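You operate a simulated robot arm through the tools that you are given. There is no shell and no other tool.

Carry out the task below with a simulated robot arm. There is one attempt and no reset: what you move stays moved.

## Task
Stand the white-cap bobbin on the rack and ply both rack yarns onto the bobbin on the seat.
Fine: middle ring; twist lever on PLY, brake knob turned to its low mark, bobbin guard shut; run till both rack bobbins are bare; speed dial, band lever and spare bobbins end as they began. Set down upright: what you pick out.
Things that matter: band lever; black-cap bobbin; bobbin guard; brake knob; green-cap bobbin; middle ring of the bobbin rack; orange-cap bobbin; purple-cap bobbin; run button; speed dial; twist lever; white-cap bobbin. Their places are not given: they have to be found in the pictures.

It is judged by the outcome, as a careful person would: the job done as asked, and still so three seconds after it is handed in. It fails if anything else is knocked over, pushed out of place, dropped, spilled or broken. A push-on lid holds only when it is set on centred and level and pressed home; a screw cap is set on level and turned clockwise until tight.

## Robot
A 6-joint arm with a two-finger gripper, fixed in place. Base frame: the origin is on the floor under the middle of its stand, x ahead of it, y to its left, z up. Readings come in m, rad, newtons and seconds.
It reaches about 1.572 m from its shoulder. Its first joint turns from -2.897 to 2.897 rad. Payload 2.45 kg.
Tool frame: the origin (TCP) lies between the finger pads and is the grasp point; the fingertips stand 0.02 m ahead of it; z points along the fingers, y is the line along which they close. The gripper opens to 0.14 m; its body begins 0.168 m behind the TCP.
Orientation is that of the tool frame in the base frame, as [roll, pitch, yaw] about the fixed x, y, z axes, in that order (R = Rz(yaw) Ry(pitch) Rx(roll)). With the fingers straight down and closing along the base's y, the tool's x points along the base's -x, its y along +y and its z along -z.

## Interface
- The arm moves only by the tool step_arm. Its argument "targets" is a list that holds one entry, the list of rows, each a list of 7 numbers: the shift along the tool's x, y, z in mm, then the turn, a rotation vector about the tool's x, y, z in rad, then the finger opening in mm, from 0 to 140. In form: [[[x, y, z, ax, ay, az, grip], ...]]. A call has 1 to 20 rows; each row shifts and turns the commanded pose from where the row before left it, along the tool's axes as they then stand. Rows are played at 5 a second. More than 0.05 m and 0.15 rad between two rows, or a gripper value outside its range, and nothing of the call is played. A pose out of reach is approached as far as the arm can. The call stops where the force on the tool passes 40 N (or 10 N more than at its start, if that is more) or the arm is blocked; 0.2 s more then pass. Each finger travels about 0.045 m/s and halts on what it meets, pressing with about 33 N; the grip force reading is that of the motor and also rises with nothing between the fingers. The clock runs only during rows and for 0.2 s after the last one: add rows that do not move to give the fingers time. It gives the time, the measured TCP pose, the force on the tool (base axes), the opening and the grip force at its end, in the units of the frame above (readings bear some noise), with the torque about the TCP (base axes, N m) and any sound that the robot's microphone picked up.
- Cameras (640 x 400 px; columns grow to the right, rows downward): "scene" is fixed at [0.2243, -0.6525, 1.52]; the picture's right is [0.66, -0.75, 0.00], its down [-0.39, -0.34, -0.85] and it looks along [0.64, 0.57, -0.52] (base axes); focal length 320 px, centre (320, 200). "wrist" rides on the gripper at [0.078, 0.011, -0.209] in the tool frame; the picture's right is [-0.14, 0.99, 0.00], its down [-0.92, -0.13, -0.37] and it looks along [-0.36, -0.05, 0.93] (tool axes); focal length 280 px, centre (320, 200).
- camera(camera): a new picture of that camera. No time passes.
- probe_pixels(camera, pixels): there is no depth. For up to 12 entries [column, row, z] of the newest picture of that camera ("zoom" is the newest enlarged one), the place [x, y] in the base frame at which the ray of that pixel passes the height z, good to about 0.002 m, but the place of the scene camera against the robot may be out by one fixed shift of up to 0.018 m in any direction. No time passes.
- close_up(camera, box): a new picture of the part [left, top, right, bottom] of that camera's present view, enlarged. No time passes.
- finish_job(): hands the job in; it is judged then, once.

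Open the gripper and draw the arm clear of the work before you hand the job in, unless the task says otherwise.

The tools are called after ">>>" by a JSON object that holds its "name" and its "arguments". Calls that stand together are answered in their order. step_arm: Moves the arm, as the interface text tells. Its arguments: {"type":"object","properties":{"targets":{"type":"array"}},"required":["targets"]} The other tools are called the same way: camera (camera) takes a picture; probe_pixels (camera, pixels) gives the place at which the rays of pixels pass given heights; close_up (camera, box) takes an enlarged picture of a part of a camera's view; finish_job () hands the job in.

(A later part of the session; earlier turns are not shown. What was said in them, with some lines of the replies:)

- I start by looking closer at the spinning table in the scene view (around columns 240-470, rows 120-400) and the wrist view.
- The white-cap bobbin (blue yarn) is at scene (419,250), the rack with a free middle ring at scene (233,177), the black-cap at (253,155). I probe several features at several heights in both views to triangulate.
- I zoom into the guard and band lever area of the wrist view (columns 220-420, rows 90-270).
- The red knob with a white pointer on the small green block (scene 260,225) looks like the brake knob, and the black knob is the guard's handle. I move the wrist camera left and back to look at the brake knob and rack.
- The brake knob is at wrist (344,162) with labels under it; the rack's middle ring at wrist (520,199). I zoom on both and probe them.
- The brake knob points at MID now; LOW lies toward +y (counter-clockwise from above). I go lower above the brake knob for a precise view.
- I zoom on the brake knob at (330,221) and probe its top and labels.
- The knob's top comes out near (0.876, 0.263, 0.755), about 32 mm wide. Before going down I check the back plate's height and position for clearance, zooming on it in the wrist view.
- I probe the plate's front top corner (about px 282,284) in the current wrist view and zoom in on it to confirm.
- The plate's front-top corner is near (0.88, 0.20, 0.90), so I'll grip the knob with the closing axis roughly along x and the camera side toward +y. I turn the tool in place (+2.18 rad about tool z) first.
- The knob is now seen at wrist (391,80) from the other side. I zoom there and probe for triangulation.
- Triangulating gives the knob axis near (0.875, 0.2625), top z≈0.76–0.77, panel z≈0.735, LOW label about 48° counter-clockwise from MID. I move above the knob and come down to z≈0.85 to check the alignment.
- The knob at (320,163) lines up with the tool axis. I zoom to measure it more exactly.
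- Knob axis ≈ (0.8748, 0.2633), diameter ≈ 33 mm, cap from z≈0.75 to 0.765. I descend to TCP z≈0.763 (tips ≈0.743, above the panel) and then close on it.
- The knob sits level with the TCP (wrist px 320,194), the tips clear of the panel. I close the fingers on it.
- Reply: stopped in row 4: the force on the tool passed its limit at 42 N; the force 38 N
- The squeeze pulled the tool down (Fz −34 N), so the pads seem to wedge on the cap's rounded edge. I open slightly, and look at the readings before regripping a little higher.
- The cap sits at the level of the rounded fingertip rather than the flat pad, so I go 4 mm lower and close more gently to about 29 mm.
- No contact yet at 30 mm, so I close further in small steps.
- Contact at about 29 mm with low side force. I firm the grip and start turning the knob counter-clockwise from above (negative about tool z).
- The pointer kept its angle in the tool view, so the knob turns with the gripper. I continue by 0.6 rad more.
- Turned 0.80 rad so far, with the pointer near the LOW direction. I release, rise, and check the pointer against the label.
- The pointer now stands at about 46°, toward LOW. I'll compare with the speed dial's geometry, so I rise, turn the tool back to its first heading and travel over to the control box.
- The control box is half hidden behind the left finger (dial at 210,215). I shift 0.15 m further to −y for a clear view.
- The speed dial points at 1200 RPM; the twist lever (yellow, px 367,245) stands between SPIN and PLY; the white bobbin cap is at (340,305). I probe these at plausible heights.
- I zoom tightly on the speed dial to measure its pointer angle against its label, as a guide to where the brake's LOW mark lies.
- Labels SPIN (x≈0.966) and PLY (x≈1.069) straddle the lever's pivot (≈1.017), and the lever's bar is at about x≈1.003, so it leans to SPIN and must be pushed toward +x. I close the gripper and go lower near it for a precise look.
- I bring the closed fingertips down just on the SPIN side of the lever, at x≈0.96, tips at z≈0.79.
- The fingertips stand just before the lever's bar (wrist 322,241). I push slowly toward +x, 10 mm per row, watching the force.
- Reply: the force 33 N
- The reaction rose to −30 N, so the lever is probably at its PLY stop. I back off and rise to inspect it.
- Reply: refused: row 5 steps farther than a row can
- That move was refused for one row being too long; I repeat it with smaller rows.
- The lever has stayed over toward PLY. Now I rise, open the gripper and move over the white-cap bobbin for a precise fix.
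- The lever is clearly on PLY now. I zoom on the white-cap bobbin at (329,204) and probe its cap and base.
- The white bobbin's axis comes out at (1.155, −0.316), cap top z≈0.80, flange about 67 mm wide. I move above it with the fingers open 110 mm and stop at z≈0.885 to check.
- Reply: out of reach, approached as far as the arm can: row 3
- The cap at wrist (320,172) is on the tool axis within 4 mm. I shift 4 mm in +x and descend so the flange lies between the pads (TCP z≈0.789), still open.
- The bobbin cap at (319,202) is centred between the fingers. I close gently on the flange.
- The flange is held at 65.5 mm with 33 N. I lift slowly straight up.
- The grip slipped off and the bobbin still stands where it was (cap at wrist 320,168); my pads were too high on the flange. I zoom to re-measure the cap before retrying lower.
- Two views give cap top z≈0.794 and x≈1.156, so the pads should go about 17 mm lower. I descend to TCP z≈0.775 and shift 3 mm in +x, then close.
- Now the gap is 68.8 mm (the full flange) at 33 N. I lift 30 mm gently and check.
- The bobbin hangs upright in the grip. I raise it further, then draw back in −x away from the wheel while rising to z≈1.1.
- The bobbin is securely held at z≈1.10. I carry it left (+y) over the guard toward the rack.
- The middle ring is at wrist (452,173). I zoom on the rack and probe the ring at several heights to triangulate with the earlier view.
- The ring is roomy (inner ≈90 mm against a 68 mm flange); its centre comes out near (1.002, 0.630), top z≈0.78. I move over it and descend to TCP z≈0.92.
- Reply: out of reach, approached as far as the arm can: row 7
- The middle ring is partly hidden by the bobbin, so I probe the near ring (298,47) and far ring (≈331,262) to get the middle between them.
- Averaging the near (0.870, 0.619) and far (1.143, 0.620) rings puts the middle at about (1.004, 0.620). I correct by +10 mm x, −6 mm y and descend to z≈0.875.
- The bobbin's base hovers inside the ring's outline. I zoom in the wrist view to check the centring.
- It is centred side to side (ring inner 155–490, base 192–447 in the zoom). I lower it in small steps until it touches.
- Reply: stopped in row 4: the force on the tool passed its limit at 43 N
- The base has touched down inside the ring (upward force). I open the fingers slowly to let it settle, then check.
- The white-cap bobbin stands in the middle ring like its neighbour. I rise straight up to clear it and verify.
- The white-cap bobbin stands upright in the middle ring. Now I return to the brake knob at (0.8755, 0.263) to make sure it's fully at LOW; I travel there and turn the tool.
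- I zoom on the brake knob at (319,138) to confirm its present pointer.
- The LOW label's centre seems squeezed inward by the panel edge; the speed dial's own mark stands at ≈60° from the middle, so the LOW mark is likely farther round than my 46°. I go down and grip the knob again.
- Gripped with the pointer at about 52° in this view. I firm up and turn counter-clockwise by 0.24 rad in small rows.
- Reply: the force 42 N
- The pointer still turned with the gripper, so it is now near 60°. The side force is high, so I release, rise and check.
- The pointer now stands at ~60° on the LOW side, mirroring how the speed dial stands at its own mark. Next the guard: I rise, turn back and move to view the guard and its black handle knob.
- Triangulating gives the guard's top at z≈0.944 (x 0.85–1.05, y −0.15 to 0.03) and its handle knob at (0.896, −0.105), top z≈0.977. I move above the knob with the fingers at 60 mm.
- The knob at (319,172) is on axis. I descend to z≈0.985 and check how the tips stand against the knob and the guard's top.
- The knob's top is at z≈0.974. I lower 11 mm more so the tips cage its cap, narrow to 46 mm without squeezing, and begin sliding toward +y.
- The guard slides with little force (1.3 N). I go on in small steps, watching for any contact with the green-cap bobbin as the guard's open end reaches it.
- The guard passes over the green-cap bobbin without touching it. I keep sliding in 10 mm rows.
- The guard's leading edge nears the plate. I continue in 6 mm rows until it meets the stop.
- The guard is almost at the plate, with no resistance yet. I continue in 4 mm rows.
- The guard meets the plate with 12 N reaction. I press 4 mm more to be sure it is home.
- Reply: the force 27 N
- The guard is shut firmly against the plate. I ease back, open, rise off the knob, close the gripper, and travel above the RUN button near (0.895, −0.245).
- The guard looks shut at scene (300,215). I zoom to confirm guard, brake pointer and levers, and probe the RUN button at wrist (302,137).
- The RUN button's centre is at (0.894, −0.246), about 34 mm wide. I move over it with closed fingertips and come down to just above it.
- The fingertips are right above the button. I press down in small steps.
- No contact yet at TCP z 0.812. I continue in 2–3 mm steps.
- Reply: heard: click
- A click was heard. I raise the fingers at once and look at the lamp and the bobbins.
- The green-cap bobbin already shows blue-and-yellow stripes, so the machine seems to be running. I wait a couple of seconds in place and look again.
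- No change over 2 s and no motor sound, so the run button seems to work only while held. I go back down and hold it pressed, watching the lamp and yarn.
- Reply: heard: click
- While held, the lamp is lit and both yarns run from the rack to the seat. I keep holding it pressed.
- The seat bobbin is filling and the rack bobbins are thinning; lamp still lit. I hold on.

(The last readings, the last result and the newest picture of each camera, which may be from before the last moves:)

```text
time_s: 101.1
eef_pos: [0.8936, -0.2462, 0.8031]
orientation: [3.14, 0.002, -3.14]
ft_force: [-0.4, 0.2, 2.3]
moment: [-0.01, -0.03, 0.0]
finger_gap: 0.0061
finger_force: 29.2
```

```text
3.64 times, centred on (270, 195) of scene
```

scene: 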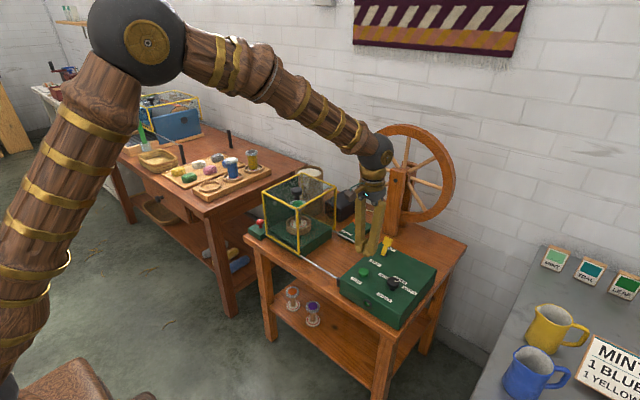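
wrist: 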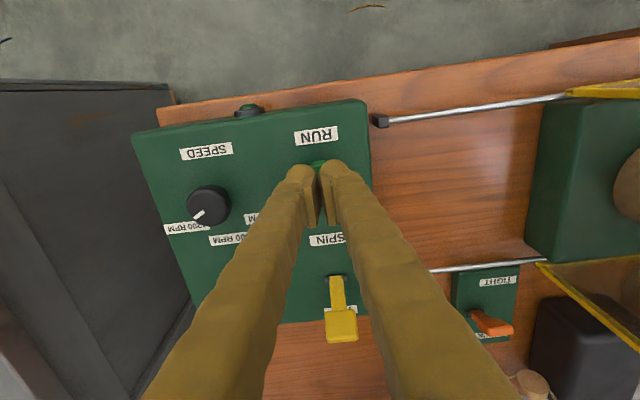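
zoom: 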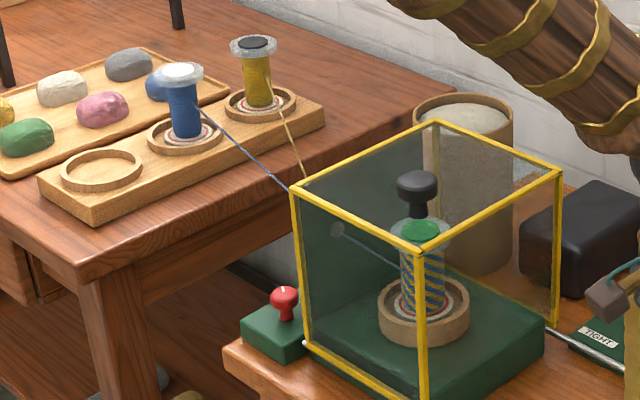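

Winding goes on steadily. I keep holding for another 4 s.

>>> {"name": "step_arm", "arguments": {"targets": [[[0, 0, 0, 0, 0, 0, 0], [0, 0, 0, 0, 0, 0, 0], [0, 0, 0, 0, 0, 0, 0], [0, 0, 0, 0, 0, 0, 0], [0, 0, 0, 0, 0, 0, 0], [0, 0, 0, 0, 0, 0, 0], [0, 0, 0, 0, 0, 0, 0], [0, 0, 0, 0, 0, 0, 0], [0, 0, 0, 0, 0, 0, 0], [0, 0, 0, 0, 0, 0, 0], [0, 0, 0, 0, 0, 0, 0], [0, 0, 0, 0, 0, 0, 0], [0, 0, 0, 0, 0, 0, 0], [0, 0, 0, 0, 0, 0, 0], [0, 0, 0, 0, 0, 0, 0], [0, 0, 0, 0, 0, 0, 0], [0, 0, 0, 0, 0, 0, 0], [0, 0, 0, 0, 0, 0, 0], [0, 0, 0, 0, 0, 0, 0], [0, 0, 0, 0, 0, 0, 0]]]}}

>>> {"name": "close_up", "arguments": {"camera": "scene", "box": [200, 140, 340, 250]}}

```text
time_s: 105.3
eef_pos: [0.893, -0.2461, 0.8033]
orientation: [3.141, 0.004, -3.14]
ft_force: [-0.3, 0.5, 2.5]
moment: [0.0, -0.02, 0.0]
finger_gap: 0.0062
finger_force: 28.8
```

```text
3.64 times, centred on (270, 195) of scene
```

zoom: 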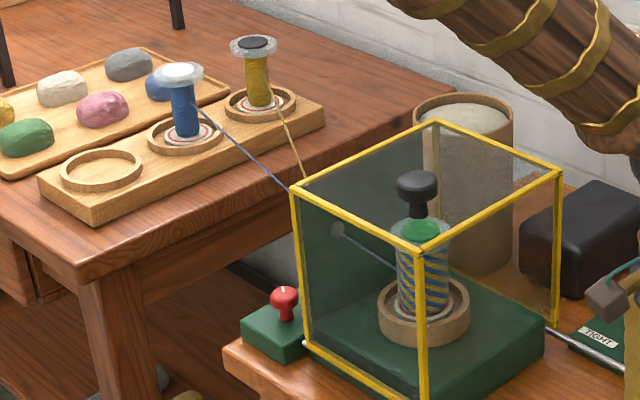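

The rack bobbins are visibly thinner (blue ≈26 px, yellow ≈24 px wide in the zoom). I hold on.

>>> {"name": "step_arm", "arguments": {"targets": [[[0, 0, 0, 0, 0, 0, 0], [0, 0, 0, 0, 0, 0, 0], [0, 0, 0, 0, 0, 0, 0], [0, 0, 0, 0, 0, 0, 0], [0, 0, 0, 0, 0, 0, 0], [0, 0, 0, 0, 0, 0, 0], [0, 0, 0, 0, 0, 0, 0], [0, 0, 0, 0, 0, 0, 0], [0, 0, 0, 0, 0, 0, 0], [0, 0, 0, 0, 0, 0, 0], [0, 0, 0, 0, 0, 0, 0], [0, 0, 0, 0, 0, 0, 0], [0, 0, 0, 0, 0, 0, 0], [0, 0, 0, 0, 0, 0, 0], [0, 0, 0, 0, 0, 0, 0], [0, 0, 0, 0, 0, 0, 0], [0, 0, 0, 0, 0, 0, 0], [0, 0, 0, 0, 0, 0, 0], [0, 0, 0, 0, 0, 0, 0], [0, 0, 0, 0, 0, 0, 0]]]}}

>>> {"name": "close_up", "arguments": {"camera": "scene", "box": [200, 140, 340, 250]}}

```text
time_s: 109.5
eef_pos: [0.893, -0.2465, 0.804]
orientation: [3.14, 0.004, -3.138]
ft_force: [0.5, -0.5, 2.1]
moment: [0.03, 0.0, 0.0]
finger_gap: 0.0059
finger_force: 29.1
```

```text
3.64 times, centred on (270, 195) of scene
```

zoom: 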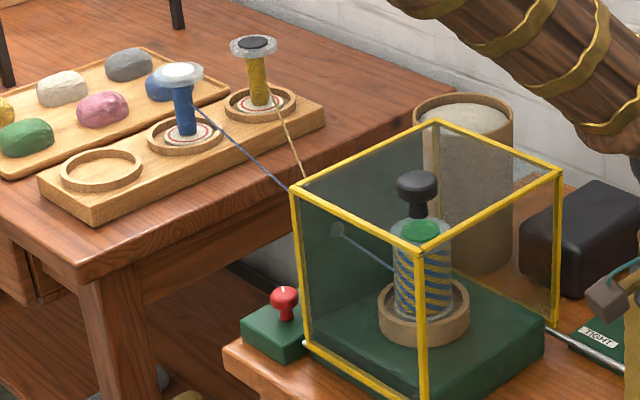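

Both rack yarns are nearly gone (blue and yellow about 18 px wide). I hold on for 3 more seconds.

>>> {"name": "step_arm", "arguments": {"targets": [[[0, 0, 0, 0, 0, 0, 0], [0, 0, 0, 0, 0, 0, 0], [0, 0, 0, 0, 0, 0, 0], [0, 0, 0, 0, 0, 0, 0], [0, 0, 0, 0, 0, 0, 0], [0, 0, 0, 0, 0, 0, 0], [0, 0, 0, 0, 0, 0, 0], [0, 0, 0, 0, 0, 0, 0], [0, 0, 0, 0, 0, 0, 0], [0, 0, 0, 0, 0, 0, 0], [0, 0, 0, 0, 0, 0, 0], [0, 0, 0, 0, 0, 0, 0], [0, 0, 0, 0, 0, 0, 0], [0, 0, 0, 0, 0, 0, 0], [0, 0, 0, 0, 0, 0, 0]]]}}

>>> {"name": "close_up", "arguments": {"camera": "scene", "box": [200, 140, 340, 250]}}

>>> {"name": "close_up", "arguments": {"camera": "scene", "box": [210, 140, 290, 190]}}

>>> {"name": "close_up", "arguments": {"camera": "scene", "box": [320, 230, 440, 320]}}

```text
time_s: 112.7
eef_pos: [0.8927, -0.2464, 0.8016]
orientation: [3.14, 0.005, -3.14]
ft_force: [0.2, -0.3, 1.9]
moment: [0.06, -0.01, -0.01]
finger_gap: 0.0059
finger_force: 28.9
```

```text
3.64 times, centred on (270, 195) of scene
```

zoom: 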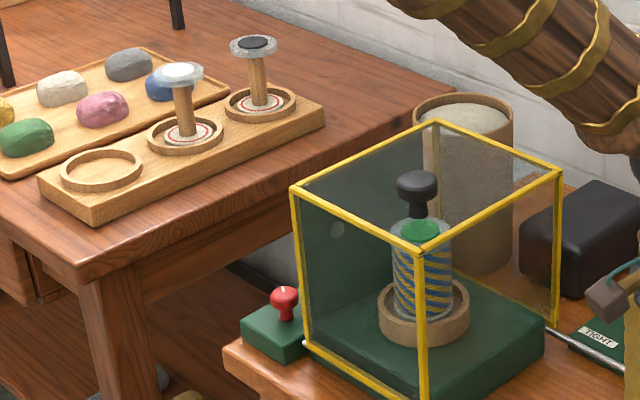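

```text
8.00 times, centred on (250, 165) of scene
```

zoom: 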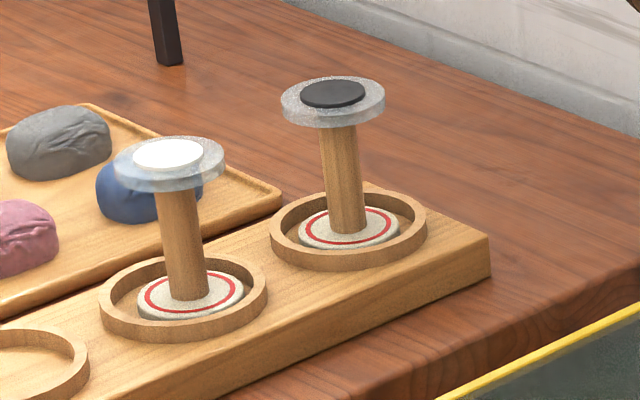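

```text
4.44 times, centred on (380, 275) of scene
```

zoom: 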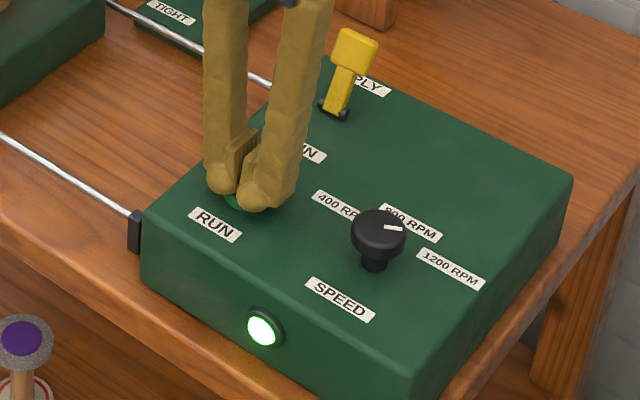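

Both rack bobbins are now bare wood. I release the button and rise clear.

>>> {"name": "step_arm", "arguments": {"targets": [[[0, 0, -15, 0, 0, 0, 0], [0, 0, -30, 0, 0, 0, 0], [0, 0, -45, 0, 0, 0, 0], [0, 0, -45, 0, 0, 0, 0], [0, 0, -45, 0, 0, 0, 0], [0, 0, -45, 0, 0, 0, 20], [20, 0, -40, 0, 0, 0, 40], [40, 0, 0, 0, 0, 0, 60], [40, 0, 0, 0, 0, 0, 80], [0, 0, 0, 0, 0, 0, 100], [0, 0, 0, 0, 0, 0, 100]]]}}

>>> {"name": "camera", "arguments": {"camera": "scene"}}

>>> {"name": "camera", "arguments": {"camera": "wrist"}}

>>> {"name": "close_up", "arguments": {"camera": "scene", "box": [240, 160, 360, 250]}}

>>> {"name": "close_up", "arguments": {"camera": "scene", "box": [270, 230, 440, 340]}}

```text
time_s: 115.1
eef_pos: [0.7933, -0.2454, 1.0663]
orientation: [3.14, 0.005, -3.14]
ft_force: [-0.4, -0.2, -0.6]
moment: [-0.03, -0.05, -0.01]
finger_gap: 0.1002
finger_force: 0.0
```

```text
taken
```

scene: 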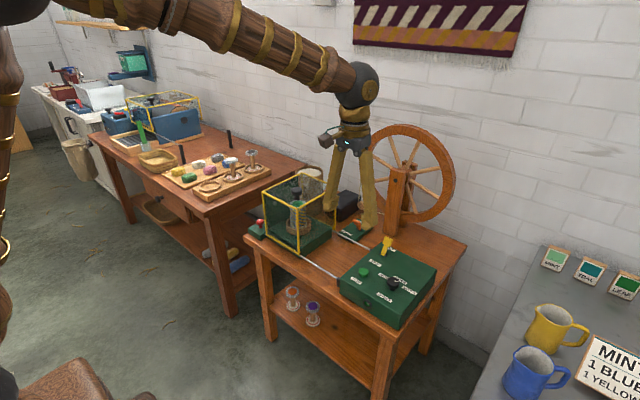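

```text
taken
```

wrist: 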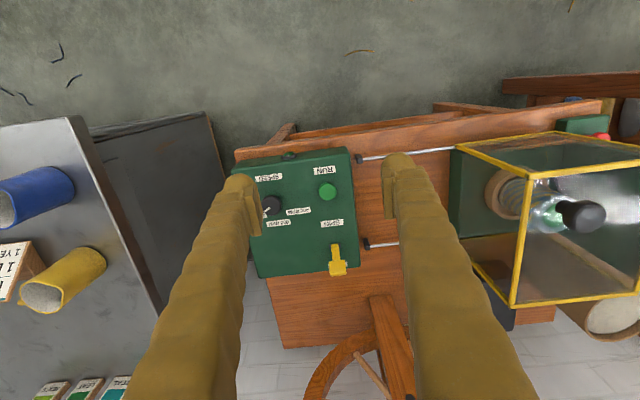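

```text
4.44 times, centred on (300, 205) of scene
```

zoom: 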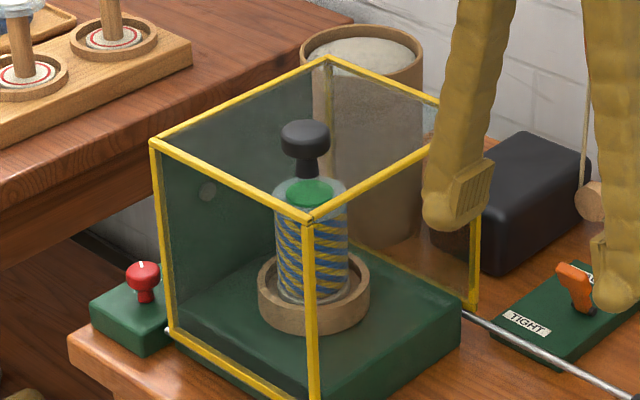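

```text
3.64 times, centred on (355, 285) of scene
```

zoom: 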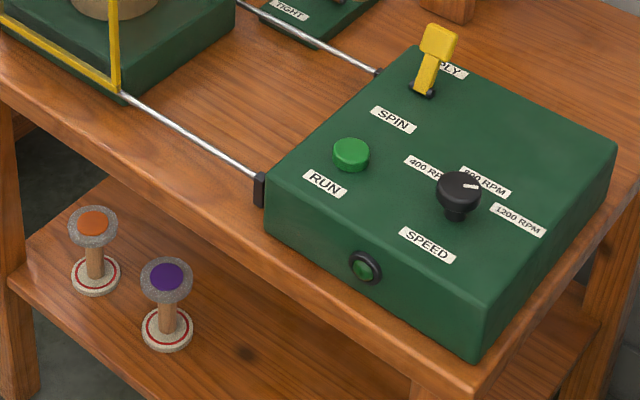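

Everything stands as asked: rack bobbins bare and upright, plied yarn on the green-cap bobbin, guard shut, lever on PLY, brake at LOW, dial and spares unchanged, lamp off. I draw the arm back further before handing in.

>>> {"name": "step_arm", "arguments": {"targets": [[[30, 0, -10, 0, 0, 0, 120], [40, 0, -10, 0, 0, 0, 140], [40, 0, 0, 0, 0, 0, 140], [40, 0, 0, 0, 0, 0, 140], [0, 0, 0, 0, 0, 0, 140], [0, 0, 0, 0, 0, 0, 140]]]}}

>>> {"name": "camera", "arguments": {"camera": "scene"}}

>>> {"name": "close_up", "arguments": {"camera": "scene", "box": [190, 140, 310, 250]}}

>>> {"name": "close_up", "arguments": {"camera": "scene", "box": [240, 205, 300, 245]}}

```text
time_s: 116.5
eef_pos: [0.6433, -0.2475, 1.0876]
orientation: [3.14, 0.002, -3.14]
ft_force: [0.4, -0.7, -0.1]
moment: [0.02, 0.02, -0.01]
finger_gap: 0.1398
finger_force: 0.1
```

```text
taken
```

scene: 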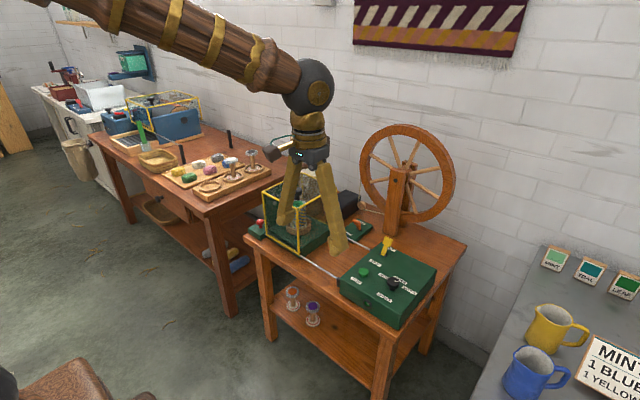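

```text
3.64 times, centred on (250, 195) of scene
```

zoom: 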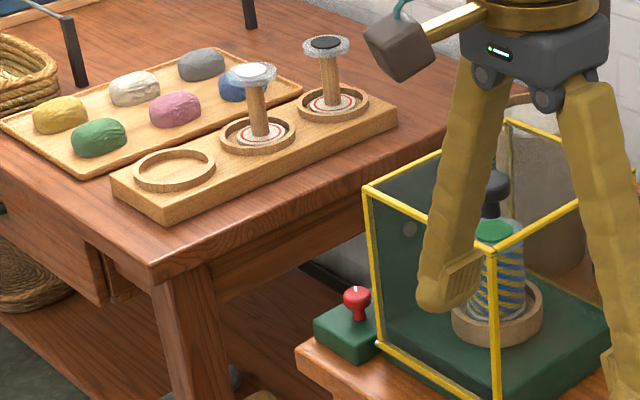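

```text
10.00 times, centred on (270, 225) of scene
```

zoom: 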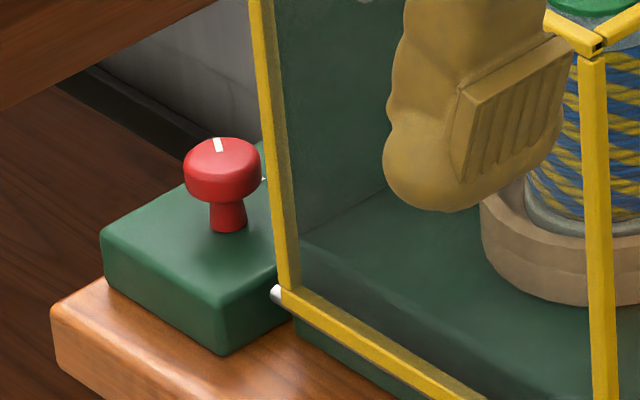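

The last pictures show both rack bobbins upright and bare, the plied bobbin on the seat behind the shut guard, and the arm clear with its gripper open. I hand the job in.

>>> {"name": "finish_job", "arguments": {}}

```text
The job is handed in.
```

The job is handed in. The white-cap bobbin stands upright in the middle ring, and both rack yarns are plied onto the green-cap bobbin on the seat.

- **Run:** RUN works only while held, so I held it for about 20 seconds, until both rack bobbins showed bare wood. An earlier short tap had wound only a few turns.
- **Settings:** The twist lever is on PLY and the guard is shut against its plate.
- **Brake knob:** It points to the LOW side, about 60° from MID. It has no stop or click, so I set that angle to match how the speed dial sits at its own mark. The centre of the LOW label is nearer 46°.
- **Left as found:** I did not touch the speed dial (at 1200 RPM), the band lever (on SLACK), or the orange-cap and purple-cap spares.
- **Slip:** My first grip on the white-cap bobbin slid off its flange. The bobbin stayed standing in place, and I picked it up cleanly on the second try.

Nothing was knocked over, and the arm is drawn back with the gripper open.
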